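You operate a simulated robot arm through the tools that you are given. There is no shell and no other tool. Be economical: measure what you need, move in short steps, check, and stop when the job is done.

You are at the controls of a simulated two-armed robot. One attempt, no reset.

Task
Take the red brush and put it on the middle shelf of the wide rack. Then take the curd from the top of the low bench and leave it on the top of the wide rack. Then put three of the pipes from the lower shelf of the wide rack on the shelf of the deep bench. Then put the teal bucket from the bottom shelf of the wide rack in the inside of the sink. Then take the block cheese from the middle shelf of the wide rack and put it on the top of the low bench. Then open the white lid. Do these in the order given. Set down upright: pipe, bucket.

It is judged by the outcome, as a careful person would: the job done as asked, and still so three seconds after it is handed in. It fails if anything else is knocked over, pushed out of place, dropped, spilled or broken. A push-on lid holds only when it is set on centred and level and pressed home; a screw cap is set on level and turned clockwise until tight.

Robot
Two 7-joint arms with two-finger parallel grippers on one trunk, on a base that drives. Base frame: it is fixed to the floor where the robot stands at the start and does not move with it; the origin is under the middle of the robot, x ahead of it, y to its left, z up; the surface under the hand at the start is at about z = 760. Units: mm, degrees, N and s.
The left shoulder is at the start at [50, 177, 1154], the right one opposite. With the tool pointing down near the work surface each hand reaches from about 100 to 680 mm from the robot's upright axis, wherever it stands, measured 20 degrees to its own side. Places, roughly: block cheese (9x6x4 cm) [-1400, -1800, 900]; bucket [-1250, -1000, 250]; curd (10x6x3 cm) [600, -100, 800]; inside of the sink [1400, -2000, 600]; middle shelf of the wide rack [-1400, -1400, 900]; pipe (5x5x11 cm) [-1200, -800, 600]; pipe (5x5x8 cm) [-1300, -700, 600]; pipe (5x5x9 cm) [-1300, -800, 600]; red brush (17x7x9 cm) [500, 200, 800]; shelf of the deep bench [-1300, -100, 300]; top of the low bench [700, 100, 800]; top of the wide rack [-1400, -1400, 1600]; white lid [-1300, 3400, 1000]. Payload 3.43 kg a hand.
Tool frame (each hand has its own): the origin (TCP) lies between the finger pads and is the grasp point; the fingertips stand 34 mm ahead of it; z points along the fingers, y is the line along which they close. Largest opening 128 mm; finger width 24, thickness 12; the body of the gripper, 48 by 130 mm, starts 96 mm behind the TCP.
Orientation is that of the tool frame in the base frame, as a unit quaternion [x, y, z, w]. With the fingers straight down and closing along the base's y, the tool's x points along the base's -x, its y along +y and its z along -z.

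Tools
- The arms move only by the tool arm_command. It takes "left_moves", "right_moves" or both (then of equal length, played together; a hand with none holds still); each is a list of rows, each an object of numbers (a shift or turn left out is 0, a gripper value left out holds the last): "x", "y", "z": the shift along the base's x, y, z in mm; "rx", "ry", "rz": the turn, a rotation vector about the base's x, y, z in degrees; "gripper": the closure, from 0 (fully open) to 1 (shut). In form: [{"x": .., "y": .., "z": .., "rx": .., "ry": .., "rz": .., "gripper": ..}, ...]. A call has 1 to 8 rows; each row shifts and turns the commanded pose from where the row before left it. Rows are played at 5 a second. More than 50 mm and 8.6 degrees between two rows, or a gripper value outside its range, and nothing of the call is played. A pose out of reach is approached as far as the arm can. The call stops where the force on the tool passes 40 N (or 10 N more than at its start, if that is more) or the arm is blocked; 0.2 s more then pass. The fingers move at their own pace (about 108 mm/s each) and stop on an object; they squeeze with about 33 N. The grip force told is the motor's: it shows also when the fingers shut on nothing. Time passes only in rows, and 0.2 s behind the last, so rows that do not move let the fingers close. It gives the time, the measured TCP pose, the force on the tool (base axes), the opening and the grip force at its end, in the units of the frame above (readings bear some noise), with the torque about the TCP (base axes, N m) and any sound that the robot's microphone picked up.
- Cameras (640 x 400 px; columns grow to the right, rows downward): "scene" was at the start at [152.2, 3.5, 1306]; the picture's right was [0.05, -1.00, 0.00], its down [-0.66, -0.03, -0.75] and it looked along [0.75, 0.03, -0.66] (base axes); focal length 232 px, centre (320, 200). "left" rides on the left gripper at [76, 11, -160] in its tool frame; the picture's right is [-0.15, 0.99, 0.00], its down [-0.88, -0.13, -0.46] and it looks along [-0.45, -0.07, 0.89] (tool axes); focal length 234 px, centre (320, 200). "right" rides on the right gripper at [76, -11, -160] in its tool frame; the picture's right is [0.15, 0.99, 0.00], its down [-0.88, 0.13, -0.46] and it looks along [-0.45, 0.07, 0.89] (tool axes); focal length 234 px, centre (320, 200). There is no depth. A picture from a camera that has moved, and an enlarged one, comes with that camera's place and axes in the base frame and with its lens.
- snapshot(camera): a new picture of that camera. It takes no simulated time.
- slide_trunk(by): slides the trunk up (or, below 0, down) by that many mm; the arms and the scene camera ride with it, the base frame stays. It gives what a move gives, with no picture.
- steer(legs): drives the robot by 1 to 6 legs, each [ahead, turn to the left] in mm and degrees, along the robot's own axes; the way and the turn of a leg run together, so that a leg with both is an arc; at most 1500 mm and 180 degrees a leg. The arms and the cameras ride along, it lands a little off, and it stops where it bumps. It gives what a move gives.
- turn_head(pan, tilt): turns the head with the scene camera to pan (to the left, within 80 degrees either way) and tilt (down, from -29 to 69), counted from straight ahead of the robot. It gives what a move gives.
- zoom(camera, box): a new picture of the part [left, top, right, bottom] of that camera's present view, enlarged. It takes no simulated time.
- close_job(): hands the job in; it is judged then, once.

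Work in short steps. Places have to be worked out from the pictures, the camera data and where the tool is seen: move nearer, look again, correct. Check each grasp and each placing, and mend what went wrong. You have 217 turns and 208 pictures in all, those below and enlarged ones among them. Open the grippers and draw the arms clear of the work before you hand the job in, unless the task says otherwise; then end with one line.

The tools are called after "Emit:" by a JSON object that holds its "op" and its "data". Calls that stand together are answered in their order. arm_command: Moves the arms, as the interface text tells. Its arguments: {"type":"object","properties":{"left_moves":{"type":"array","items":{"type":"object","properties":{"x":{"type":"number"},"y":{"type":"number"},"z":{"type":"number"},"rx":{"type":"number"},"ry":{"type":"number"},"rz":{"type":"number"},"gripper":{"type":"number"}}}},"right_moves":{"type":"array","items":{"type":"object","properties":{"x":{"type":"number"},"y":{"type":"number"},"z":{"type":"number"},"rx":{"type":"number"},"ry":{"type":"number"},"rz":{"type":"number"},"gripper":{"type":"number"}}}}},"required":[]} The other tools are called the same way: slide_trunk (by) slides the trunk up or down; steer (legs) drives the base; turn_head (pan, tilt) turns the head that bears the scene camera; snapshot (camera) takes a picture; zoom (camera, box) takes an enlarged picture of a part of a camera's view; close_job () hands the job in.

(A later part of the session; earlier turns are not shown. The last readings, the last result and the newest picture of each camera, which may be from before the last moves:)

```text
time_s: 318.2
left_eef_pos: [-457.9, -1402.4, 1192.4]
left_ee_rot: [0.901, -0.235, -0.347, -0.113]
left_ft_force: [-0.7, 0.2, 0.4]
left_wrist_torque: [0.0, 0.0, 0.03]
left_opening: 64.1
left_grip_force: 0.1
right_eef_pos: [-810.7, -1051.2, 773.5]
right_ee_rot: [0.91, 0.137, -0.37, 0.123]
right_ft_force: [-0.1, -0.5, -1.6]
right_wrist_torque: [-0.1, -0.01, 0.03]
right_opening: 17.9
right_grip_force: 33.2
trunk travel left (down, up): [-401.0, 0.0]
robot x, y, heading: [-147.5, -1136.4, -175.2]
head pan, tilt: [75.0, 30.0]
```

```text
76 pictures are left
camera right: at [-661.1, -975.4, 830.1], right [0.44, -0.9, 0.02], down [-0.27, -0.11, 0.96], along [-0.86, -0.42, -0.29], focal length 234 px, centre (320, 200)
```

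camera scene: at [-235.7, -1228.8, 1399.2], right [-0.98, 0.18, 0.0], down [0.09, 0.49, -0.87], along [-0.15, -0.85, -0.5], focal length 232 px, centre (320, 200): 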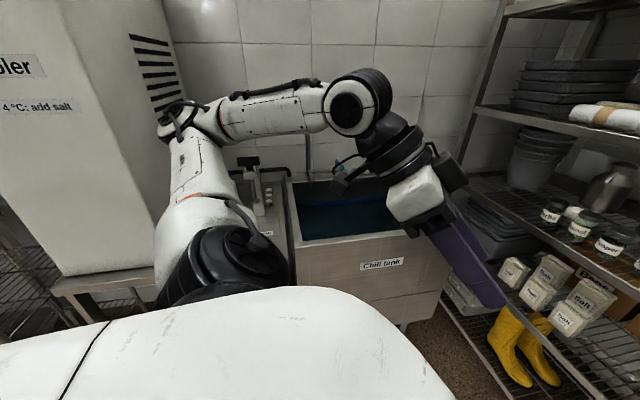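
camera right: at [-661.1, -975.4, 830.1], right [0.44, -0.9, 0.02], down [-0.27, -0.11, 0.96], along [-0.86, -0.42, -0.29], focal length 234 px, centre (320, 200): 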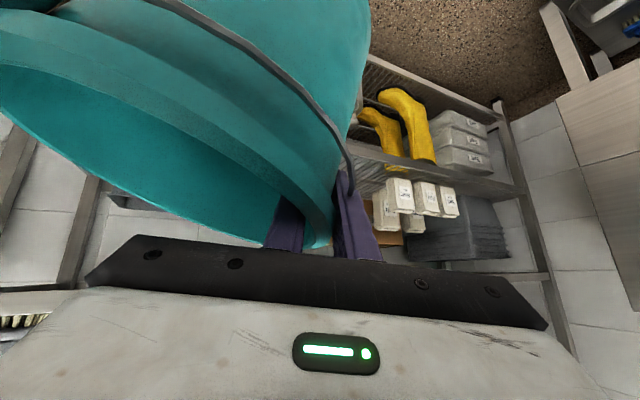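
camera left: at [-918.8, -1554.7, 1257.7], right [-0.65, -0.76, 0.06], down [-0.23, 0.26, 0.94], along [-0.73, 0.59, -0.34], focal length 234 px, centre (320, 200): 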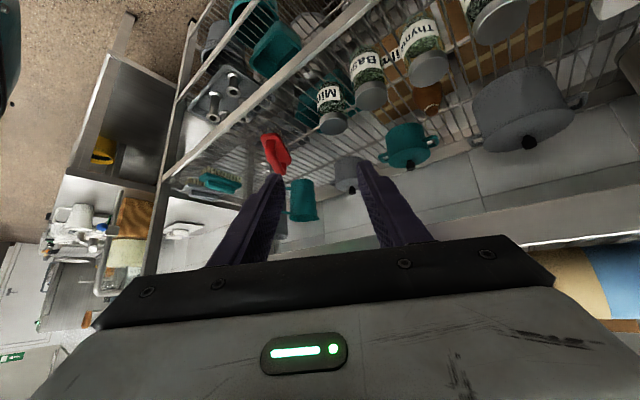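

The bucket hangs steadily. I'll pull the hand in and up to shrink the turning radius before turning around.

Emit:
{"op": "arm_command", "data": {"right_moves": [{"x": 22, "z": 32}, {"x": 22, "z": 32}, {"x": 22, "z": 32}, {"x": 22, "z": 32}, {"x": 22, "z": 32}, {"x": 22, "z": 32}, {"x": 22, "z": 32}, {"x": 22, "z": 30}]}}

Emit:
{"op": "steer", "data": {"legs": [[0, -115]]}}

Emit:
{"op": "turn_head", "data": {"pan": -45, "tilt": 25}}

Emit:
{"op": "snapshot", "data": {"camera": "scene"}}

```text
time_s: 320.0
left_eef_pos: [-457.8, -1402.5, 1192.1]
left_ee_rot: [0.901, -0.236, -0.347, -0.114]
left_ft_force: [0.5, 0.1, 0.1]
left_wrist_torque: [-0.01, 0.01, 0.0]
left_opening: 64.2
left_grip_force: 0.0
right_eef_pos: [-634.2, -1051.1, 1029.2]
right_ee_rot: [0.91, 0.137, -0.371, 0.122]
right_ft_force: [0.8, 0.8, -2.0]
right_wrist_torque: [-0.15, -0.05, 0.02]
right_opening: 17.9
right_grip_force: 33.0
trunk travel left (down, up): [-401.0, 0.0]
robot x, y, heading: [-148.8, -1137.9, -175.3]
head pan, tilt: [75.0, 30.0]
```

```text
time_s: 325.3
left_eef_pos: [-238.1, -733.7, 1192.6]
left_ee_rot: [-0.26, 0.894, 0.08, 0.357]
left_ft_force: [-0.9, 0.5, 0.1]
left_wrist_torque: [0.01, 0.01, -0.02]
left_opening: 63.9
left_grip_force: 0.1
right_eef_pos: [154.6, -742.8, 1029.0]
right_ee_rot: [-0.586, 0.71, 0.297, 0.254]
right_ft_force: [0.3, 0.6, -1.8]
right_wrist_torque: [0.05, 0.13, 0.01]
right_opening: 18.2
right_grip_force: 33.0
trunk travel left (down, up): [-401.0, 0.0]
robot x, y, heading: [-148.0, -1132.2, 67.1]
head pan, tilt: [75.0, 30.0]
```

```text
time_s: 327.3
left_eef_pos: [-236.7, -734.1, 1192.1]
left_ee_rot: [-0.261, 0.894, 0.081, 0.356]
left_ft_force: [0.4, 0.1, -0.4]
left_wrist_torque: [0.0, -0.01, 0.0]
left_opening: 64.1
left_grip_force: 0.1
right_eef_pos: [153.7, -742.8, 1029.2]
right_ee_rot: [-0.586, 0.71, 0.297, 0.254]
right_ft_force: [0.0, 0.8, -2.5]
right_wrist_torque: [0.04, 0.1, 0.01]
right_opening: 18.2
right_grip_force: 33.0
trunk travel left (down, up): [-401.0, 0.0]
robot x, y, heading: [-147.0, -1135.9, 66.8]
head pan, tilt: [-45.0, 25.0]
```

```text
75 pictures are left
camera scene: at [-36.0, -1035.6, 1407.1], right [0.37, -0.93, 0.0], down [-0.39, -0.16, -0.91], along [0.84, 0.34, -0.42], focal length 232 px, centre (320, 200)
```

scene: 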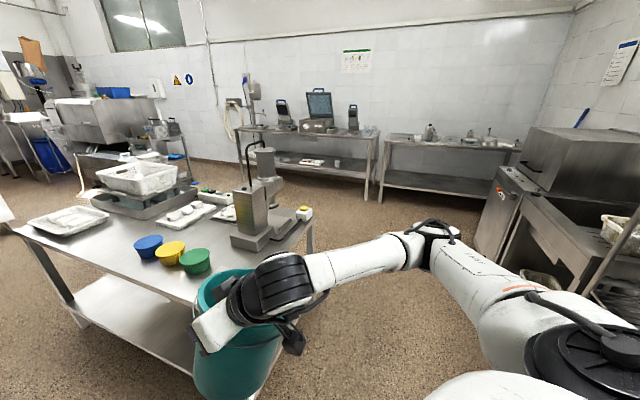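

I'll look further right for the sink.

Emit:
{"op": "turn_head", "data": {"pan": -80, "tilt": 25}}

Emit:
{"op": "snapshot", "data": {"camera": "scene"}}

```text
time_s: 328.3
left_eef_pos: [-238.0, -734.5, 1191.6]
left_ee_rot: [-0.261, 0.894, 0.081, 0.356]
left_ft_force: [-0.1, -0.9, -0.1]
left_wrist_torque: [-0.01, 0.03, -0.03]
left_opening: 64.1
left_grip_force: 0.0
right_eef_pos: [153.6, -743.3, 1028.7]
right_ee_rot: [-0.586, 0.71, 0.296, 0.255]
right_ft_force: [-0.1, 0.1, -2.4]
right_wrist_torque: [0.04, 0.17, 0.0]
right_opening: 17.8
right_grip_force: 32.9
trunk travel left (down, up): [-401.0, 0.0]
robot x, y, heading: [-145.3, -1133.4, 66.8]
head pan, tilt: [-80.0, 25.0]
```

```text
74 pictures are left
camera scene: at [-31.9, -1090.8, 1407.1], right [-0.23, -0.97, 0.0], down [-0.41, 0.1, -0.91], along [0.88, -0.21, -0.42], focal length 232 px, centre (320, 200)
```

scene: 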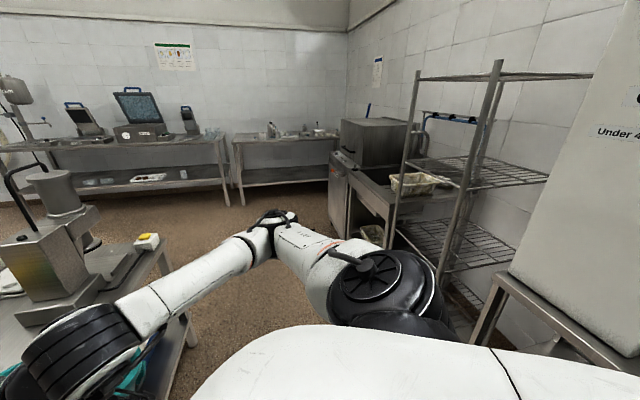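

The sink unit is along the right wall beyond a wire rack. I'll drive along y≈-1000 to x≈1350 and then look.

Emit:
{"op": "steer", "data": {"legs": [[0, -57], [750, 0], [0, -10], [780, 0]]}}

Emit:
{"op": "turn_head", "data": {"pan": -75, "tilt": 30}}

Emit:
{"op": "snapshot", "data": {"camera": "scene"}}

```text
time_s: 339.4
left_eef_pos: [1693.6, -729.5, 1192.3]
left_ee_rot: [0.263, 0.893, -0.124, 0.343]
left_ft_force: [-0.5, -0.2, 0.2]
left_wrist_torque: [0.0, 0.04, 0.03]
left_opening: 63.9
left_grip_force: 0.0
right_eef_pos: [1848.6, -1090.4, 1028.9]
right_ee_rot: [-0.109, 0.914, 0.112, 0.373]
right_ft_force: [0.6, 0.3, -2.3]
right_wrist_torque: [0.13, 0.04, -0.03]
right_opening: 17.6
right_grip_force: 33.4
trunk travel left (down, up): [-401.0, 0.0]
robot x, y, heading: [1368.0, -979.3, 1.4]
head pan, tilt: [-80.0, 25.0]
```

```text
time_s: 340.0
left_eef_pos: [1694.4, -729.6, 1191.8]
left_ee_rot: [0.263, 0.893, -0.124, 0.343]
left_ft_force: [0.4, 0.7, 0.1]
left_wrist_torque: [-0.04, -0.03, 0.01]
left_opening: 64.0
left_grip_force: 0.1
right_eef_pos: [1848.7, -1090.2, 1029.1]
right_ee_rot: [-0.109, 0.914, 0.112, 0.374]
right_ft_force: [-0.3, -0.2, -2.0]
right_wrist_torque: [0.13, 0.06, 0.02]
right_opening: 17.7
right_grip_force: 33.5
trunk travel left (down, up): [-401.0, 0.0]
robot x, y, heading: [1368.0, -977.7, 1.5]
head pan, tilt: [-75.0, 30.0]
```

```text
73 pictures are left
camera scene: at [1461.6, -1063.9, 1399.2], right [-0.96, -0.28, 0.0], down [-0.14, 0.48, -0.87], along [0.24, -0.83, -0.5], focal length 232 px, centre (320, 200)
```

scene: 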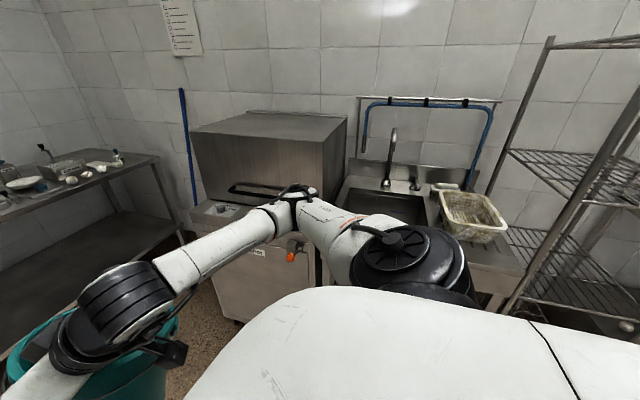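

The basin is about x 1250–1595, y -2150…-1800, rim ≈880 — the 43° hand would foul its front wall. I'll set the bucket on the open floor here and re-grip it steeply from above with a deep bite.

Emit:
{"op": "slide_trunk", "data": {"by": -400}}

Emit:
{"op": "turn_head", "data": {"pan": -10, "tilt": 50}}

Emit:
{"op": "arm_command", "data": {"right_moves": [{"x": 22, "z": -40}, {"x": 22, "z": -40}, {"x": 22, "z": -40}, {"x": 22, "z": -40}, {"x": 22, "z": -40}, {"x": 22, "z": -40}, {"x": 22, "z": -40}]}}

Emit:
{"op": "snapshot", "data": {"camera": "scene"}}

```text
time_s: 343.8
left_eef_pos: [1694.8, -729.6, 790.7]
left_ee_rot: [0.264, 0.893, -0.124, 0.342]
left_ft_force: [-0.4, -0.2, -0.2]
left_wrist_torque: [-0.01, -0.01, -0.03]
left_opening: 64.2
left_grip_force: 0.1
right_eef_pos: [1848.9, -1090.0, 629.2]
right_ee_rot: [-0.109, 0.914, 0.112, 0.375]
right_ft_force: [0.2, -0.4, -2.8]
right_wrist_torque: [0.13, 0.03, 0.0]
right_opening: 17.7
right_grip_force: 33.0
trunk travel left (down, up): [-1.0, 400.0]
robot x, y, heading: [1365.0, -978.7, 1.2]
head pan, tilt: [-75.0, 30.0]
```

```text
time_s: 345.2
left_eef_pos: [1693.5, -729.0, 792.4]
left_ee_rot: [0.264, 0.893, -0.125, 0.343]
left_ft_force: [0.8, -0.5, -0.4]
left_wrist_torque: [0.0, 0.04, 0.03]
left_opening: 63.6
left_grip_force: 0.1
right_eef_pos: [1848.8, -1089.7, 630.2]
right_ee_rot: [-0.109, 0.914, 0.112, 0.374]
right_ft_force: [0.4, 0.3, -2.2]
right_wrist_torque: [0.12, 0.03, 0.01]
right_opening: 17.5
right_grip_force: 33.4
trunk travel left (down, up): [-1.0, 400.0]
robot x, y, heading: [1367.3, -979.6, 1.3]
head pan, tilt: [-10.0, 50.0]
```

```text
time_s: 346.8
left_eef_pos: [1694.5, -728.4, 791.9]
left_ee_rot: [0.264, 0.893, -0.124, 0.343]
left_ft_force: [-0.2, -0.1, 0.0]
left_wrist_torque: [0.01, 0.0, -0.05]
left_opening: 64.1
left_grip_force: 0.1
right_eef_pos: [2002.0, -1090.7, 350.4]
right_ee_rot: [-0.111, 0.914, 0.112, 0.374]
right_ft_force: [0.6, 0.1, -1.8]
right_wrist_torque: [0.11, 0.03, 0.02]
right_opening: 17.8
right_grip_force: 33.3
trunk travel left (down, up): [-1.0, 400.0]
robot x, y, heading: [1368.9, -979.3, 1.5]
head pan, tilt: [-10.0, 50.0]
```

```text
72 pictures are left
camera scene: at [1512.2, -988.7, 969.7], right [-0.15, -0.99, 0.0], down [-0.76, 0.12, -0.64], along [0.64, -0.1, -0.77], focal length 232 px, centre (320, 200)
```

scene: 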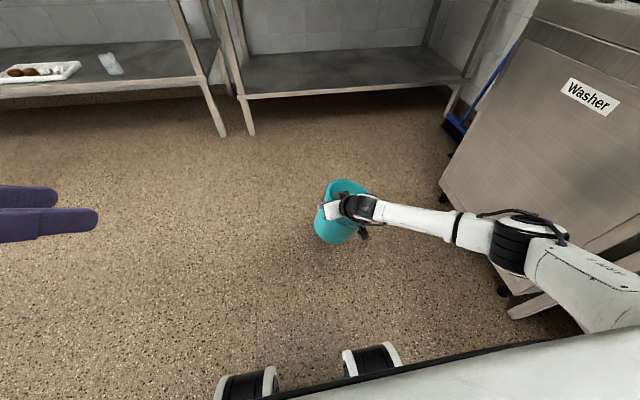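

Clear floor. Keep lowering the bucket to the floor.

Emit:
{"op": "arm_command", "data": {"right_moves": [{"z": -35}, {"z": -35}, {"z": -30}, {"z": -20}, {"z": -15}, {"z": -15}]}}

Emit:
{"op": "arm_command", "data": {"right_moves": [{"z": -12}, {"z": -12}, {"z": -12}, {"z": -10}]}}

Emit:
{"op": "zoom", "data": {"camera": "scene", "box": [260, 140, 440, 260]}}

Emit:
{"op": "snapshot", "data": {"camera": "right"}}

```text
time_s: 348.2
left_eef_pos: [1693.9, -728.9, 792.1]
left_ee_rot: [0.263, 0.893, -0.124, 0.343]
left_ft_force: [1.2, -0.5, 0.9]
left_wrist_torque: [0.01, 0.02, 0.01]
left_opening: 63.8
left_grip_force: 0.1
right_eef_pos: [1996.7, -1085.4, 223.6]
right_ee_rot: [-0.11, 0.914, 0.113, 0.375]
right_ft_force: [0.5, 0.6, -2.5]
right_wrist_torque: [0.14, 0.01, 0.0]
right_opening: 17.2
right_grip_force: 32.8
right hand out of reach, approached as far as the arm can: row 5, 6
trunk travel left (down, up): [-1.0, 400.0]
robot x, y, heading: [1367.4, -978.8, 1.3]
head pan, tilt: [-10.0, 50.0]
```

```text
time_s: 349.2
left_eef_pos: [1694.1, -729.1, 792.1]
left_ee_rot: [0.264, 0.893, -0.124, 0.342]
left_ft_force: [0.0, -0.5, -1.2]
left_wrist_torque: [0.0, -0.01, -0.01]
left_opening: 63.9
left_grip_force: 0.2
right_eef_pos: [1997.0, -1085.5, 224.4]
right_ee_rot: [-0.109, 0.914, 0.111, 0.374]
right_ft_force: [-0.2, 0.1, -2.5]
right_wrist_torque: [0.14, 0.01, -0.01]
right_opening: 17.4
right_grip_force: 33.5
right hand out of reach, approached as far as the arm can: row 1, 2, 3, 4
trunk travel left (down, up): [-1.0, 400.0]
robot x, y, heading: [1369.5, -977.3, 1.4]
head pan, tilt: [-10.0, 50.0]
```

```text
3.33 times, centred on (350, 200) of scene
camera zoom: at [1512.3, -988.7, 969.6], right [-0.15, -0.99, 0.0], down [-0.76, 0.12, -0.64], along [0.64, -0.1, -0.77], focal length 773 px, centre (220, 200)
```

zoom: 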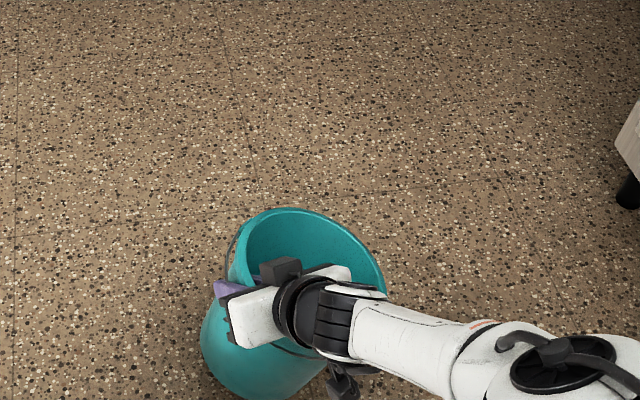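

```text
70 pictures are left
camera right: at [1842.7, -1150.3, 280.4], right [-0.38, 0.92, 0.02], down [0.28, 0.1, 0.96], along [0.88, 0.37, -0.29], focal length 234 px, centre (320, 200)
```

right: 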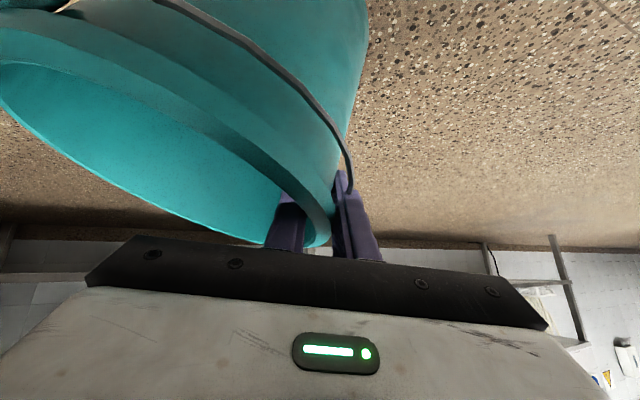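

Reach-limited here; extending further out helped before. Extend 80 mm and lower.

Emit:
{"op": "arm_command", "data": {"right_moves": [{"x": 28}, {"x": 28}, {"x": 28}, {"z": -15}, {"z": -15}, {"z": -15}]}}

Emit:
{"op": "arm_command", "data": {"right_moves": [{"z": -12}, {"z": -12}, {"z": -12}]}}

Emit:
{"op": "snapshot", "data": {"camera": "right"}}

```text
time_s: 350.6
left_eef_pos: [1693.4, -726.9, 792.3]
left_ee_rot: [0.263, 0.894, -0.124, 0.342]
left_ft_force: [0.2, -0.3, -0.3]
left_wrist_torque: [0.0, 0.03, 0.0]
left_opening: 63.8
left_grip_force: 0.0
right_eef_pos: [2005.9, -1088.6, 234.2]
right_ee_rot: [-0.111, 0.914, 0.112, 0.374]
right_ft_force: [0.6, 0.4, -2.6]
right_wrist_torque: [0.14, 0.05, 0.02]
right_opening: 17.2
right_grip_force: 33.1
right hand out of reach, approached as far as the arm can: row 1, 2, 3, 4, 5, 6
trunk travel left (down, up): [-1.0, 400.0]
robot x, y, heading: [1367.9, -977.8, 1.3]
head pan, tilt: [-10.0, 50.0]
```

```text
time_s: 351.4
left_eef_pos: [1693.9, -728.0, 792.3]
left_ee_rot: [0.263, 0.893, -0.124, 0.343]
left_ft_force: [0.2, 0.0, 0.2]
left_wrist_torque: [-0.01, 0.03, -0.02]
left_opening: 64.1
left_grip_force: 0.0
right_eef_pos: [2000.0, -1089.5, 229.2]
right_ee_rot: [-0.109, 0.914, 0.112, 0.374]
right_ft_force: [-0.8, 0.3, -1.5]
right_wrist_torque: [0.14, 0.0, 0.03]
right_opening: 17.1
right_grip_force: 33.4
right hand out of reach, approached as far as the arm can: row 1, 2, 3
trunk travel left (down, up): [-1.0, 400.0]
robot x, y, heading: [1371.4, -979.1, 1.2]
head pan, tilt: [-10.0, 50.0]
```

```text
69 pictures are left
camera right: at [1846.7, -1152.8, 283.9], right [-0.38, 0.92, 0.02], down [0.28, 0.1, 0.96], along [0.88, 0.37, -0.29], focal length 234 px, centre (320, 200)
```

right: 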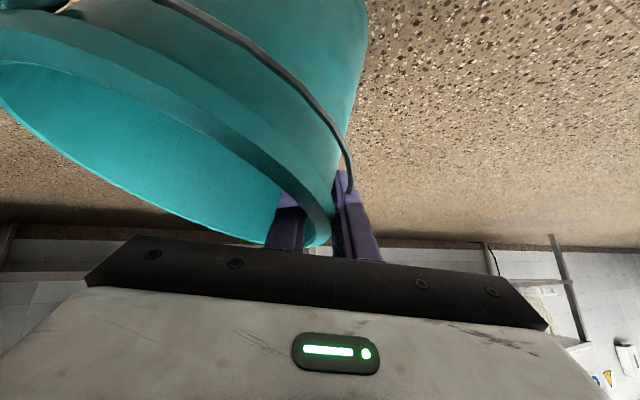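

At the reach boundary; a steeper pitch will let the hand go lower. I'll pitch 20° down while lowering to the floor.

Emit:
{"op": "arm_command", "data": {"right_moves": [{"rx": -2.6, "ry": 6.4, "x": -6}, {"rx": -2.6, "ry": 6.4, "x": -6, "z": -10}, {"rx": -2.6, "ry": 6.4, "z": -15}, {"z": -15}, {"z": -15}, {"z": -12}]}}

Emit:
{"op": "snapshot", "data": {"camera": "right"}}

Emit:
{"op": "zoom", "data": {"camera": "scene", "box": [260, 140, 440, 260]}}

```text
time_s: 352.8
left_eef_pos: [1693.9, -729.0, 792.8]
left_ee_rot: [0.263, 0.893, -0.124, 0.343]
left_ft_force: [-0.3, -0.5, -0.2]
left_wrist_torque: [0.05, -0.01, -0.04]
left_opening: 64.0
left_grip_force: 0.1
right_eef_pos: [1994.5, -1089.1, 227.7]
right_ee_rot: [-0.112, 0.936, 0.097, 0.32]
right_ft_force: [0.1, 1.1, -2.2]
right_wrist_torque: [0.16, 0.01, 0.0]
right_opening: 17.1
right_grip_force: 32.9
right hand out of reach, approached as far as the arm can: row 2, 3, 4, 5, 6
trunk travel left (down, up): [-1.0, 400.0]
robot x, y, heading: [1368.4, -976.7, 1.3]
head pan, tilt: [-10.0, 50.0]
```

```text
68 pictures are left
camera right: at [1847.6, -1150.3, 304.0], right [-0.38, 0.92, 0.02], down [0.38, 0.14, 0.91], along [0.84, 0.36, -0.4], focal length 234 px, centre (320, 200)
```

right: 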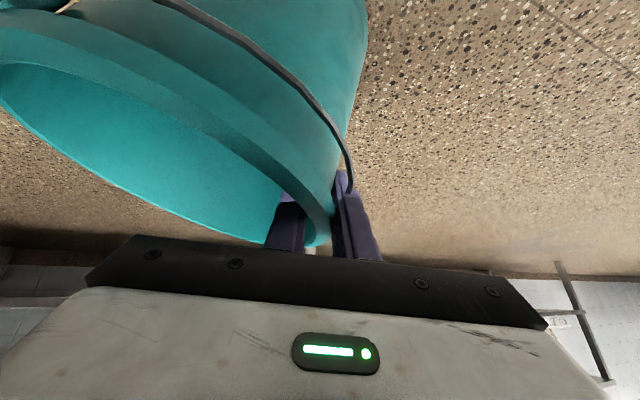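

```text
3.33 times, centred on (350, 200) of scene
camera zoom: at [1512.3, -988.7, 969.6], right [-0.15, -0.99, 0.0], down [-0.76, 0.12, -0.64], along [0.64, -0.1, -0.77], focal length 773 px, centre (220, 200)
```

zoom: 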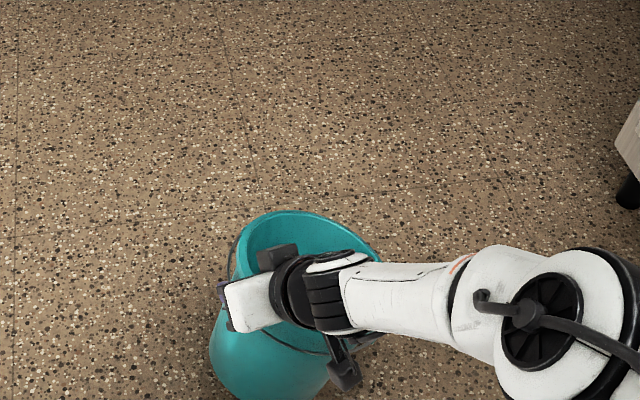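

Moving the hand closer while steepening further should allow more drop.

Emit:
{"op": "arm_command", "data": {"right_moves": [{"x": -25, "rx": -2.6, "ry": 6.4}, {"x": -25, "rx": -2.6, "ry": 6.4}, {"x": -25, "z": -15}, {"x": -15, "z": -15}, {"z": -15}, {"z": -12}]}}

Emit:
{"op": "snapshot", "data": {"camera": "right"}}

```text
time_s: 354.2
left_eef_pos: [1693.4, -728.2, 793.6]
left_ee_rot: [0.263, 0.892, -0.125, 0.345]
left_ft_force: [-0.4, 0.6, 0.2]
left_wrist_torque: [-0.06, -0.02, 0.01]
left_opening: 63.9
left_grip_force: 0.1
right_eef_pos: [1906.7, -1084.8, 178.3]
right_ee_rot: [-0.116, 0.968, 0.07, 0.211]
right_ft_force: [-8.2, 8.0, 27.7]
right_wrist_torque: [-1.11, 0.6, -0.48]
right_opening: 19.1
right_grip_force: 33.2
trunk travel left (down, up): [-1.0, 400.0]
robot x, y, heading: [1366.6, -977.0, 1.6]
head pan, tilt: [-10.0, 50.0]
```

```text
66 pictures are left
camera right: at [1779.3, -1137.9, 287.7], right [-0.38, 0.92, 0.02], down [0.57, 0.21, 0.8], along [0.73, 0.31, -0.6], focal length 234 px, centre (320, 200)
```

right: 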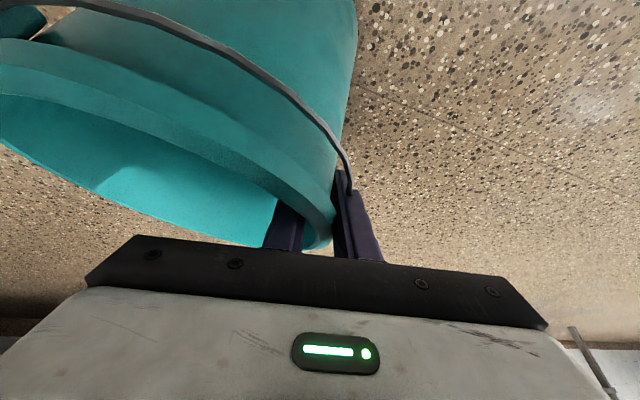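

The bucket is resting on the floor with modest tilt. I'll ease off and release so it settles onto its base.

Emit:
{"op": "arm_command", "data": {"right_moves": [{"z": 6}, {"gripper": 0.8}, {"gripper": 0.6}, {"gripper": 0.4}, {}, {}, {}]}}

Emit:
{"op": "snapshot", "data": {"camera": "right"}}

Emit:
{"op": "zoom", "data": {"camera": "scene", "box": [240, 140, 440, 270]}}

```text
time_s: 355.8
left_eef_pos: [1694.4, -728.5, 792.1]
left_ee_rot: [0.264, 0.893, -0.125, 0.343]
left_ft_force: [-0.3, -0.1, -0.1]
left_wrist_torque: [-0.01, 0.01, -0.03]
left_opening: 63.9
left_grip_force: 0.1
right_eef_pos: [1904.3, -1087.8, 179.6]
right_ee_rot: [-0.115, 0.969, 0.066, 0.209]
right_ft_force: [-0.7, 0.4, 0.5]
right_wrist_torque: [0.0, -0.01, -0.01]
right_opening: 76.7
right_grip_force: 0.1
trunk travel left (down, up): [-1.0, 400.0]
robot x, y, heading: [1364.6, -977.2, 1.1]
head pan, tilt: [-10.0, 50.0]
```

```text
65 pictures are left
camera right: at [1778.5, -1140.6, 290.8], right [-0.38, 0.93, 0.02], down [0.57, 0.22, 0.79], along [0.73, 0.31, -0.61], focal length 234 px, centre (320, 200)
```

right: 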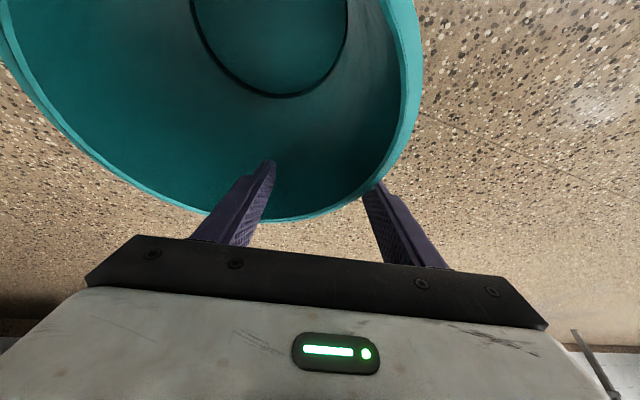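

```text
3.08 times, centred on (340, 205) of scene
camera zoom: at [1512.1, -988.6, 969.7], right [-0.15, -0.99, 0.0], down [-0.76, 0.12, -0.64], along [0.64, -0.1, -0.77], focal length 714 px, centre (258, 185)
```

zoom: 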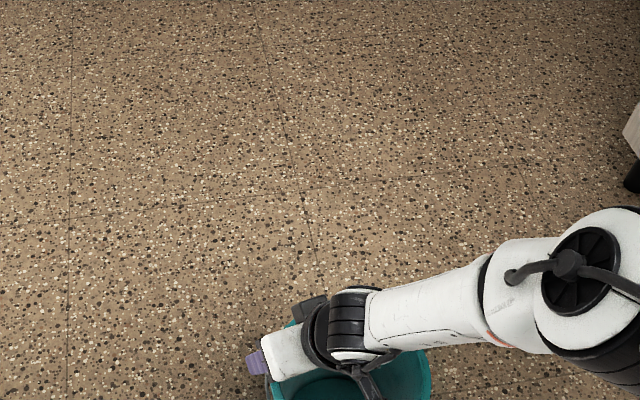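

It looks upright. I'll raise the hand, steepen it further, and look down at the bucket.

Emit:
{"op": "arm_command", "data": {"right_moves": [{"z": 40}, {"z": 40}, {"z": 40}, {"z": 40, "x": -20}, {"rx": -2.6, "ry": 6.4, "z": 30, "x": -20}, {"rx": -2.6, "ry": 6.4, "z": 20, "x": -20}, {"rx": -2.0, "ry": 5.0, "x": -20}]}}

Emit:
{"op": "turn_head", "data": {"pan": -15, "tilt": 62}}

Emit:
{"op": "snapshot", "data": {"camera": "right"}}

Emit:
{"op": "snapshot", "data": {"camera": "scene"}}

```text
time_s: 357.4
left_eef_pos: [1693.8, -728.8, 791.4]
left_ee_rot: [0.264, 0.893, -0.125, 0.343]
left_ft_force: [0.8, -0.4, -0.3]
left_wrist_torque: [0.01, -0.02, -0.01]
left_opening: 64.0
left_grip_force: 0.1
right_eef_pos: [1823.3, -1088.2, 388.7]
right_ee_rot: [-0.117, 0.992, 0.022, 0.048]
right_ft_force: [0.0, -0.1, 0.6]
right_wrist_torque: [0.02, 0.02, -0.01]
right_opening: 76.6
right_grip_force: 0.1
trunk travel left (down, up): [-1.0, 400.0]
robot x, y, heading: [1367.5, -979.1, 1.4]
head pan, tilt: [-10.0, 50.0]
```

```text
time_s: 358.1
left_eef_pos: [1693.8, -728.9, 791.2]
left_ee_rot: [0.263, 0.893, -0.124, 0.343]
left_ft_force: [-0.5, 0.9, 0.8]
left_wrist_torque: [0.03, 0.01, 0.01]
left_opening: 64.0
left_grip_force: 0.0
right_eef_pos: [1824.0, -1088.2, 389.4]
right_ee_rot: [-0.116, 0.992, 0.021, 0.049]
right_ft_force: [0.5, 0.4, -0.4]
right_wrist_torque: [0.01, -0.02, -0.01]
right_opening: 76.7
right_grip_force: 0.1
trunk travel left (down, up): [-1.0, 400.0]
robot x, y, heading: [1368.7, -974.4, 1.3]
head pan, tilt: [-15.0, 62.0]
```

```text
63 pictures are left
camera right: at [1739.0, -1124.0, 539.5], right [-0.37, 0.93, 0.02], down [0.78, 0.3, 0.55], along [0.5, 0.22, -0.84], focal length 234 px, centre (320, 200)
```

right: 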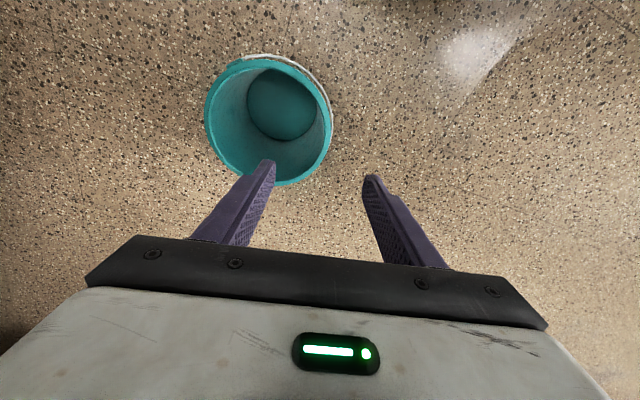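

```text
62 pictures are left
camera scene: at [1498.6, -992.2, 954.9], right [-0.24, -0.97, 0.0], down [-0.86, 0.21, -0.47], along [0.46, -0.11, -0.88], focal length 232 px, centre (320, 200)
```

scene: 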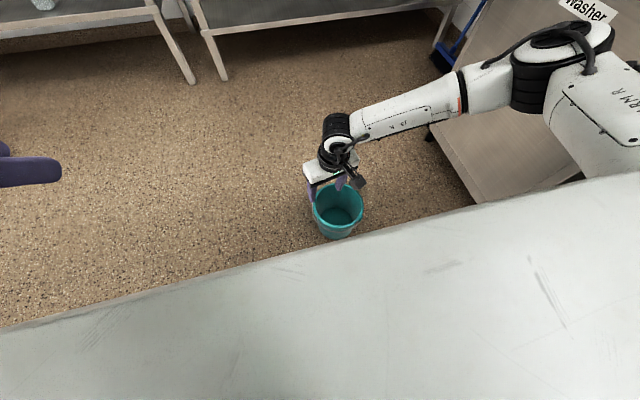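

Upright on the floor at about (1840,-1154), bail lying toward the left/near side. I'll pinch the opposite (right) side at about (1874,-1240) with the near-vertical hand.

Emit:
{"op": "arm_command", "data": {"right_moves": [{"x": 13, "y": -38, "z": -20}, {"x": 13, "y": -38, "z": -20}, {"x": 13, "y": -38, "z": -20}, {"x": 12, "y": -38, "z": -20}]}}

Emit:
{"op": "snapshot", "data": {"camera": "right"}}

```text
time_s: 359.1
left_eef_pos: [1694.0, -728.6, 792.1]
left_ee_rot: [0.264, 0.893, -0.125, 0.343]
left_ft_force: [1.2, -0.3, 1.1]
left_wrist_torque: [0.03, 0.01, 0.02]
left_opening: 63.9
left_grip_force: 0.0
right_eef_pos: [1876.9, -1239.8, 306.6]
right_ee_rot: [-0.116, 0.992, 0.023, 0.049]
right_ft_force: [0.0, 0.5, 0.3]
right_wrist_torque: [-0.02, -0.02, -0.01]
right_opening: 76.6
right_grip_force: 0.1
trunk travel left (down, up): [-1.0, 400.0]
robot x, y, heading: [1369.8, -977.3, 1.2]
head pan, tilt: [-15.0, 62.0]
```

```text
61 pictures are left
camera right: at [1791.8, -1275.6, 457.8], right [-0.37, 0.93, 0.02], down [0.78, 0.3, 0.55], along [0.5, 0.22, -0.84], focal length 234 px, centre (320, 200)
```

right: 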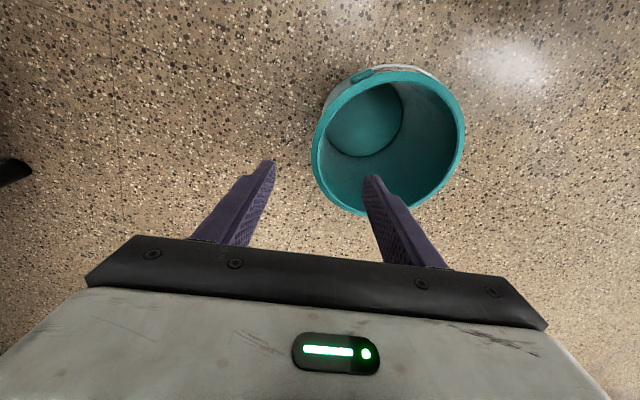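

The rim's right edge lies between the fingers. Descend 160 mm and grip.

Emit:
{"op": "arm_command", "data": {"right_moves": [{"z": -40, "x": 3}, {"z": -40, "x": 3}, {"z": -40}, {"z": -30}, {"z": -10}]}}

Emit:
{"op": "snapshot", "data": {"camera": "right"}}

```text
time_s: 360.3
left_eef_pos: [1693.9, -728.5, 792.1]
left_ee_rot: [0.264, 0.893, -0.124, 0.344]
left_ft_force: [0.0, 0.5, -0.3]
left_wrist_torque: [-0.03, 0.01, 0.01]
left_opening: 64.3
left_grip_force: 0.0
right_eef_pos: [1883.0, -1240.8, 208.5]
right_ee_rot: [-0.115, 0.992, 0.023, 0.05]
right_ft_force: [0.0, -0.5, 0.1]
right_wrist_torque: [0.03, -0.01, -0.01]
right_opening: 76.7
right_grip_force: 0.1
right hand out of reach, approached as far as the arm can: row 3, 4, 5
trunk travel left (down, up): [-1.0, 400.0]
robot x, y, heading: [1367.3, -978.2, 1.3]
head pan, tilt: [-15.0, 62.0]
```

```text
60 pictures are left
camera right: at [1798.3, -1276.7, 359.4], right [-0.37, 0.93, 0.02], down [0.78, 0.3, 0.55], along [0.5, 0.22, -0.84], focal length 234 px, centre (320, 200)
```

right: 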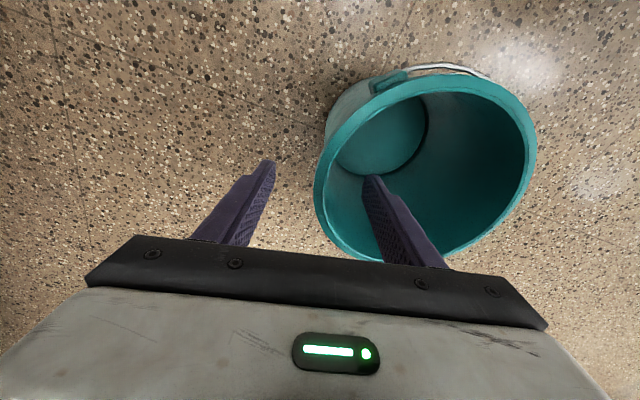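

Reach-limited at z 208. Raise, drive 90 mm closer with the arm pulled back by the same, then descend.

Emit:
{"op": "arm_command", "data": {"right_moves": [{"z": 40}, {"z": 30}, {"x": -30}, {"x": -30}, {"x": -30}]}}

Emit:
{"op": "steer", "data": {"legs": [[90, 0]]}}

Emit:
{"op": "arm_command", "data": {"right_moves": [{"z": -30}, {"z": -25}, {"z": -25}, {"z": -25}, {"z": -25}]}}

Emit:
{"op": "snapshot", "data": {"camera": "right"}}

```text
time_s: 361.5
left_eef_pos: [1694.1, -728.6, 792.9]
left_ee_rot: [0.263, 0.893, -0.124, 0.344]
left_ft_force: [-0.2, 0.3, 0.4]
left_wrist_torque: [-0.03, 0.0, -0.01]
left_opening: 64.0
left_grip_force: 0.0
right_eef_pos: [1790.9, -1241.9, 278.2]
right_ee_rot: [-0.116, 0.992, 0.022, 0.048]
right_ft_force: [-0.7, 0.5, -0.4]
right_wrist_torque: [0.01, 0.0, -0.01]
right_opening: 77.0
right_grip_force: 0.1
trunk travel left (down, up): [-1.0, 400.0]
robot x, y, heading: [1369.0, -975.3, 1.4]
head pan, tilt: [-15.0, 62.0]
```

```text
time_s: 362.6
left_eef_pos: [1782.8, -726.3, 792.0]
left_ee_rot: [0.263, 0.893, -0.124, 0.344]
left_ft_force: [-0.9, 0.2, -0.4]
left_wrist_torque: [-0.04, -0.02, 0.04]
left_opening: 64.2
left_grip_force: 0.0
right_eef_pos: [1880.9, -1240.1, 277.6]
right_ee_rot: [-0.115, 0.992, 0.023, 0.049]
right_ft_force: [-0.4, -0.2, -0.7]
right_wrist_torque: [0.02, -0.04, -0.01]
right_opening: 76.8
right_grip_force: 0.1
trunk travel left (down, up): [-1.0, 400.0]
robot x, y, heading: [1462.2, -973.1, 1.3]
head pan, tilt: [-15.0, 62.0]
```

```text
time_s: 363.8
left_eef_pos: [1782.7, -726.6, 791.0]
left_ee_rot: [0.264, 0.893, -0.124, 0.343]
left_ft_force: [0.4, 0.4, -0.3]
left_wrist_torque: [0.03, 0.0, -0.02]
left_opening: 64.1
left_grip_force: 0.1
right_eef_pos: [1882.0, -1237.4, 149.3]
right_ee_rot: [-0.115, 0.992, 0.023, 0.049]
right_ft_force: [-0.5, 0.3, -0.2]
right_wrist_torque: [-0.01, 0.01, 0.01]
right_opening: 77.0
right_grip_force: 0.1
trunk travel left (down, up): [-1.0, 400.0]
robot x, y, heading: [1457.5, -977.4, 1.5]
head pan, tilt: [-15.0, 62.0]
```

```text
59 pictures are left
camera right: at [1796.4, -1273.8, 299.8], right [-0.37, 0.93, 0.02], down [0.78, 0.3, 0.55], along [0.5, 0.22, -0.84], focal length 234 px, centre (320, 200)
```

right: 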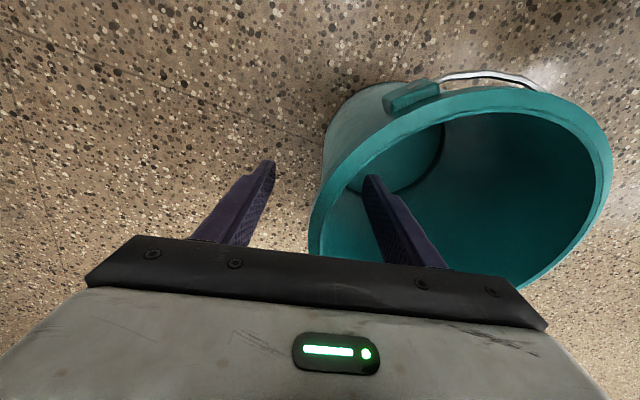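

Deep bite reached. Close and lift.

Emit:
{"op": "arm_command", "data": {"right_moves": [{"gripper": 0.7}, {"gripper": 1.0}, {}, {}, {"z": 25}, {"z": 25}, {"z": 25}, {"z": 25}]}}

Emit:
{"op": "snapshot", "data": {"camera": "right"}}

Emit:
{"op": "snapshot", "data": {"camera": "scene"}}

```text
time_s: 365.6
left_eef_pos: [1783.2, -726.9, 792.8]
left_ee_rot: [0.263, 0.893, -0.124, 0.343]
left_ft_force: [-0.3, -0.2, -0.3]
left_wrist_torque: [0.0, -0.04, 0.0]
left_opening: 63.9
left_grip_force: 0.1
right_eef_pos: [1880.2, -1238.3, 247.6]
right_ee_rot: [-0.117, 0.992, 0.022, 0.049]
right_ft_force: [0.1, 0.4, -1.8]
right_wrist_torque: [-0.19, -0.01, -0.02]
right_opening: 8.5
right_grip_force: 33.0
trunk travel left (down, up): [-1.0, 400.0]
robot x, y, heading: [1454.9, -976.2, 1.3]
head pan, tilt: [-15.0, 62.0]
```

```text
58 pictures are left
camera right: at [1794.2, -1274.5, 397.4], right [-0.37, 0.93, 0.02], down [0.78, 0.3, 0.55], along [0.5, 0.22, -0.84], focal length 234 px, centre (320, 200)
```

right: 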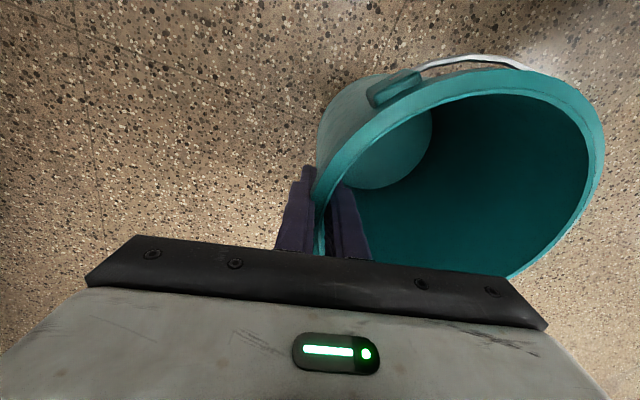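

```text
57 pictures are left
camera scene: at [1587.6, -990.3, 954.8], right [-0.24, -0.97, 0.0], down [-0.86, 0.21, -0.47], along [0.46, -0.11, -0.88], focal length 232 px, centre (320, 200)
```

scene: 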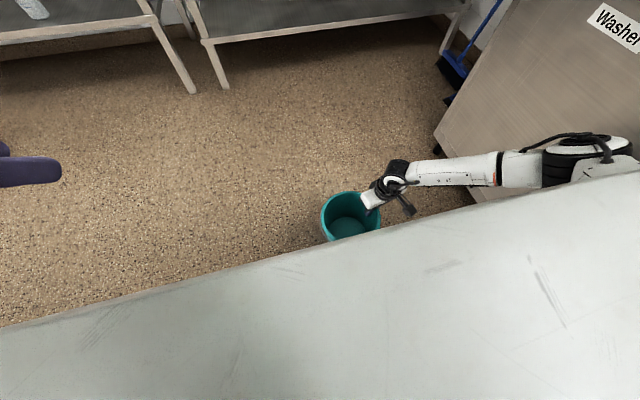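

Excellent: nearly upright with a deep grip. Raise trunk and arm to carry it above counter height, extending forward and inward.

Emit:
{"op": "slide_trunk", "data": {"by": 400}}

Emit:
{"op": "arm_command", "data": {"right_moves": [{"z": 44, "x": 16, "y": 12}, {"z": 44, "x": 16, "y": 12}, {"z": 44, "x": 16, "y": 12}, {"z": 44, "x": 16, "y": 12}, {"z": 44, "x": 16, "y": 12}, {"z": 44, "x": 16, "y": 12}, {"z": 44, "x": 16, "y": 12}, {"z": 44, "x": 16, "y": 12}]}}

Emit:
{"op": "arm_command", "data": {"right_moves": [{"z": 32, "x": 24, "y": 18}, {"z": 32, "x": 24, "y": 18}, {"z": 32, "x": 24, "y": 18}]}}

Emit:
{"op": "steer", "data": {"legs": [[0, -91], [150, 0]]}}

Emit:
{"op": "turn_head", "data": {"pan": -10, "tilt": 40}}

Emit:
{"op": "snapshot", "data": {"camera": "scene"}}

```text
time_s: 369.5
left_eef_pos: [1783.4, -727.2, 1192.2]
left_ee_rot: [0.263, 0.893, -0.124, 0.343]
left_ft_force: [-0.2, 0.5, -0.8]
left_wrist_torque: [-0.02, 0.0, -0.02]
left_opening: 63.9
left_grip_force: 0.2
right_eef_pos: [1879.7, -1239.8, 646.5]
right_ee_rot: [-0.116, 0.992, 0.023, 0.048]
right_ft_force: [-0.5, -0.4, -1.8]
right_wrist_torque: [-0.16, -0.03, -0.03]
right_opening: 8.4
right_grip_force: 33.0
trunk travel left (down, up): [-401.0, 0.0]
robot x, y, heading: [1454.5, -977.1, 1.3]
head pan, tilt: [-15.0, 62.0]
```

```text
time_s: 371.3
left_eef_pos: [1782.7, -726.9, 1191.4]
left_ee_rot: [0.263, 0.893, -0.124, 0.343]
left_ft_force: [0.2, -0.5, -0.3]
left_wrist_torque: [-0.03, 0.01, -0.02]
left_opening: 63.9
left_grip_force: 0.1
right_eef_pos: [2004.5, -1144.1, 998.0]
right_ee_rot: [-0.116, 0.992, 0.023, 0.048]
right_ft_force: [-0.4, 0.5, -2.2]
right_wrist_torque: [-0.2, 0.01, -0.01]
right_opening: 8.4
right_grip_force: 33.7
trunk travel left (down, up): [-401.0, 0.0]
robot x, y, heading: [1457.3, -976.5, 1.0]
head pan, tilt: [-15.0, 62.0]
```

```text
time_s: 372.1
left_eef_pos: [1784.1, -725.4, 1192.4]
left_ee_rot: [0.262, 0.893, -0.125, 0.343]
left_ft_force: [1.4, 0.1, -0.5]
left_wrist_torque: [-0.02, -0.01, 0.02]
left_opening: 64.1
left_grip_force: 0.0
right_eef_pos: [2078.4, -1089.0, 1094.3]
right_ee_rot: [-0.117, 0.992, 0.021, 0.049]
right_ft_force: [0.8, -0.2, -2.4]
right_wrist_torque: [-0.22, -0.04, 0.05]
right_opening: 8.6
right_grip_force: 33.3
trunk travel left (down, up): [-401.0, 0.0]
robot x, y, heading: [1459.9, -976.1, 1.4]
head pan, tilt: [-15.0, 62.0]
```

```text
time_s: 377.3
left_eef_pos: [1712.1, -1452.6, 1191.5]
left_ee_rot: [0.816, 0.447, -0.331, 0.155]
left_ft_force: [-0.3, -0.3, 0.2]
left_wrist_torque: [0.01, 0.04, -0.05]
left_opening: 64.1
left_grip_force: 0.2
right_eef_pos: [1350.7, -1749.4, 1095.2]
right_ee_rot: [0.617, 0.785, -0.018, 0.05]
right_ft_force: [-0.6, -0.7, -1.6]
right_wrist_torque: [-0.01, 0.2, 0.04]
right_opening: 8.5
right_grip_force: 32.7
trunk travel left (down, up): [-401.0, 0.0]
robot x, y, heading: [1460.2, -1126.7, -88.2]
head pan, tilt: [-15.0, 62.0]
```

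```text
time_s: 378.1
left_eef_pos: [1712.0, -1451.4, 1191.5]
left_ee_rot: [0.817, 0.447, -0.33, 0.155]
left_ft_force: [-0.2, -0.1, 0.5]
left_wrist_torque: [0.01, 0.04, -0.01]
left_opening: 64.1
left_grip_force: 0.0
right_eef_pos: [1350.8, -1748.7, 1095.0]
right_ee_rot: [0.617, 0.785, -0.018, 0.05]
right_ft_force: [-0.9, 1.0, -2.8]
right_wrist_torque: [-0.01, 0.18, -0.03]
right_opening: 8.5
right_grip_force: 32.8
trunk travel left (down, up): [-401.0, 0.0]
robot x, y, heading: [1462.6, -1129.2, -88.5]
head pan, tilt: [-10.0, 40.0]
```

```text
56 pictures are left
camera scene: at [1448.8, -1281.9, 1383.7], right [-0.99, 0.15, 0.0], down [0.09, 0.64, -0.77], along [-0.11, -0.76, -0.64], focal length 232 px, centre (320, 200)
```

scene: 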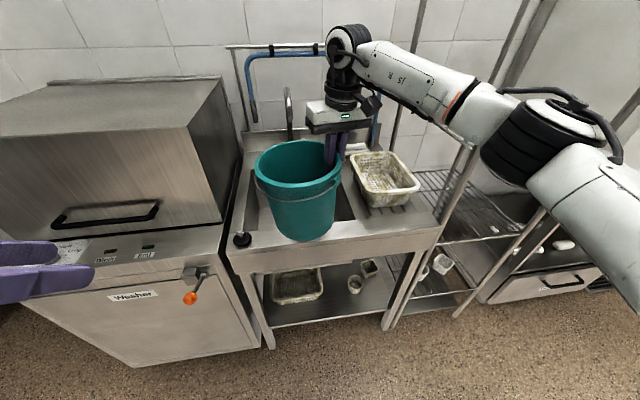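

The bucket is high above the sink front. The basin spans about x 1273–1572 with the front wall at y≈-1793. I'll extend the arm 50 mm and drive 155 mm so the bucket centre comes to about (1455,-1925).

Emit:
{"op": "arm_command", "data": {"right_moves": [{"y": -25, "x": 6}, {"y": -25, "x": 6}]}}

Emit:
{"op": "steer", "data": {"legs": [[155, 0]]}}

Emit:
{"op": "snapshot", "data": {"camera": "scene"}}

Emit:
{"op": "snapshot", "data": {"camera": "right"}}

```text
time_s: 378.7
left_eef_pos: [1712.8, -1451.5, 1192.5]
left_ee_rot: [0.816, 0.448, -0.331, 0.157]
left_ft_force: [0.3, 0.4, 0.2]
left_wrist_torque: [-0.05, 0.0, 0.03]
left_opening: 63.7
left_grip_force: 0.1
right_eef_pos: [1362.4, -1794.1, 1095.7]
right_ee_rot: [0.617, 0.785, -0.02, 0.052]
right_ft_force: [0.0, 0.1, -1.9]
right_wrist_torque: [-0.1, 0.15, -0.03]
right_opening: 8.2
right_grip_force: 32.7
right hand out of reach, approached as far as the arm can: row 2
trunk travel left (down, up): [-401.0, 0.0]
robot x, y, heading: [1463.1, -1129.0, -88.1]
head pan, tilt: [-10.0, 40.0]
```

```text
time_s: 380.1
left_eef_pos: [1718.5, -1606.7, 1192.5]
left_ee_rot: [0.815, 0.45, -0.329, 0.156]
left_ft_force: [0.0, 0.0, -0.1]
left_wrist_torque: [0.05, 0.01, -0.01]
left_opening: 63.8
left_grip_force: 0.1
right_eef_pos: [1368.1, -1949.0, 1096.6]
right_ee_rot: [0.616, 0.786, -0.019, 0.051]
right_ft_force: [0.0, 0.3, -2.3]
right_wrist_torque: [-0.02, 0.24, 0.03]
right_opening: 8.4
right_grip_force: 33.5
trunk travel left (down, up): [-401.0, 0.0]
robot x, y, heading: [1467.7, -1285.2, -88.2]
head pan, tilt: [-10.0, 40.0]
```

```text
55 pictures are left
camera scene: at [1454.1, -1437.2, 1383.7], right [-0.99, 0.14, 0.0], down [0.09, 0.64, -0.77], along [-0.11, -0.76, -0.64], focal length 232 px, centre (320, 200)
```

scene: 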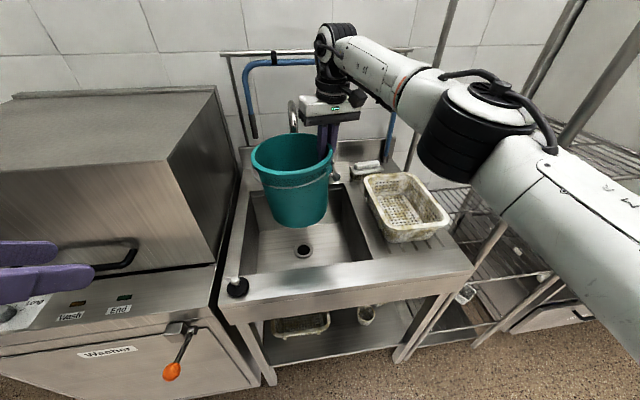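

```text
54 pictures are left
camera right: at [1331.5, -1862.4, 1246.0], right [0.93, 0.38, 0.02], down [0.31, -0.78, 0.55], along [0.22, -0.5, -0.84], focal length 234 px, centre (320, 200)
```

right: 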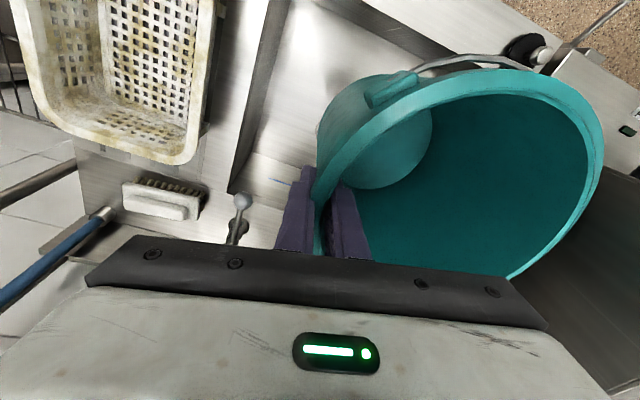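

Looks well placed over the basin (drain ≈(1437,-1975), floor ≈700). I'll drive 22 mm more and lower with the arm.

Emit:
{"op": "steer", "data": {"legs": [[22, 0]]}}

Emit:
{"op": "arm_command", "data": {"right_moves": [{"z": -40}, {"z": -40}, {"z": -40}, {"z": -35}, {"z": -30}]}}

Emit:
{"op": "snapshot", "data": {"camera": "scene"}}

```text
time_s: 380.9
left_eef_pos: [1719.8, -1629.2, 1191.2]
left_ee_rot: [0.816, 0.449, -0.33, 0.156]
left_ft_force: [-0.4, -1.2, 0.9]
left_wrist_torque: [0.01, 0.01, -0.04]
left_opening: 63.9
left_grip_force: 0.1
right_eef_pos: [1369.0, -1971.4, 1095.2]
right_ee_rot: [0.616, 0.786, -0.019, 0.051]
right_ft_force: [-0.5, -0.2, -3.0]
right_wrist_torque: [-0.06, 0.2, -0.01]
right_opening: 8.5
right_grip_force: 33.3
trunk travel left (down, up): [-401.0, 0.0]
robot x, y, heading: [1466.5, -1302.6, -88.1]
head pan, tilt: [-10.0, 40.0]
```

```text
time_s: 382.1
left_eef_pos: [1718.8, -1628.0, 1191.5]
left_ee_rot: [0.815, 0.449, -0.33, 0.156]
left_ft_force: [-0.2, -0.4, -0.3]
left_wrist_torque: [-0.03, -0.03, 0.03]
left_opening: 64.1
left_grip_force: 0.0
right_eef_pos: [1368.7, -1968.4, 911.3]
right_ee_rot: [0.616, 0.785, -0.019, 0.052]
right_ft_force: [-0.2, 0.4, -2.4]
right_wrist_torque: [-0.06, 0.19, 0.0]
right_opening: 8.6
right_grip_force: 33.2
trunk travel left (down, up): [-401.0, 0.0]
robot x, y, heading: [1465.8, -1305.4, -88.1]
head pan, tilt: [-10.0, 40.0]
```

```text
53 pictures are left
camera scene: at [1454.7, -1458.3, 1383.8], right [-0.99, 0.14, 0.0], down [0.09, 0.64, -0.77], along [-0.11, -0.76, -0.64], focal length 232 px, centre (320, 200)
```

scene: 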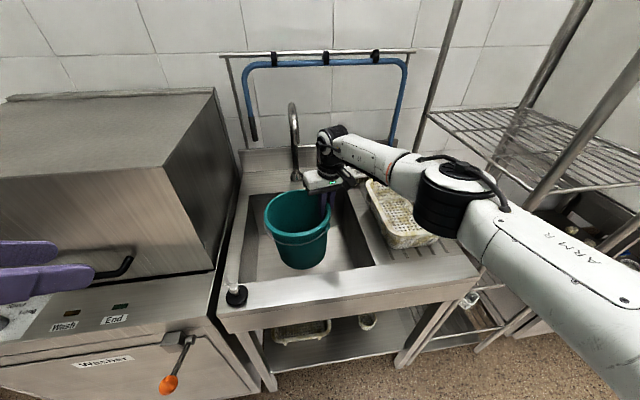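

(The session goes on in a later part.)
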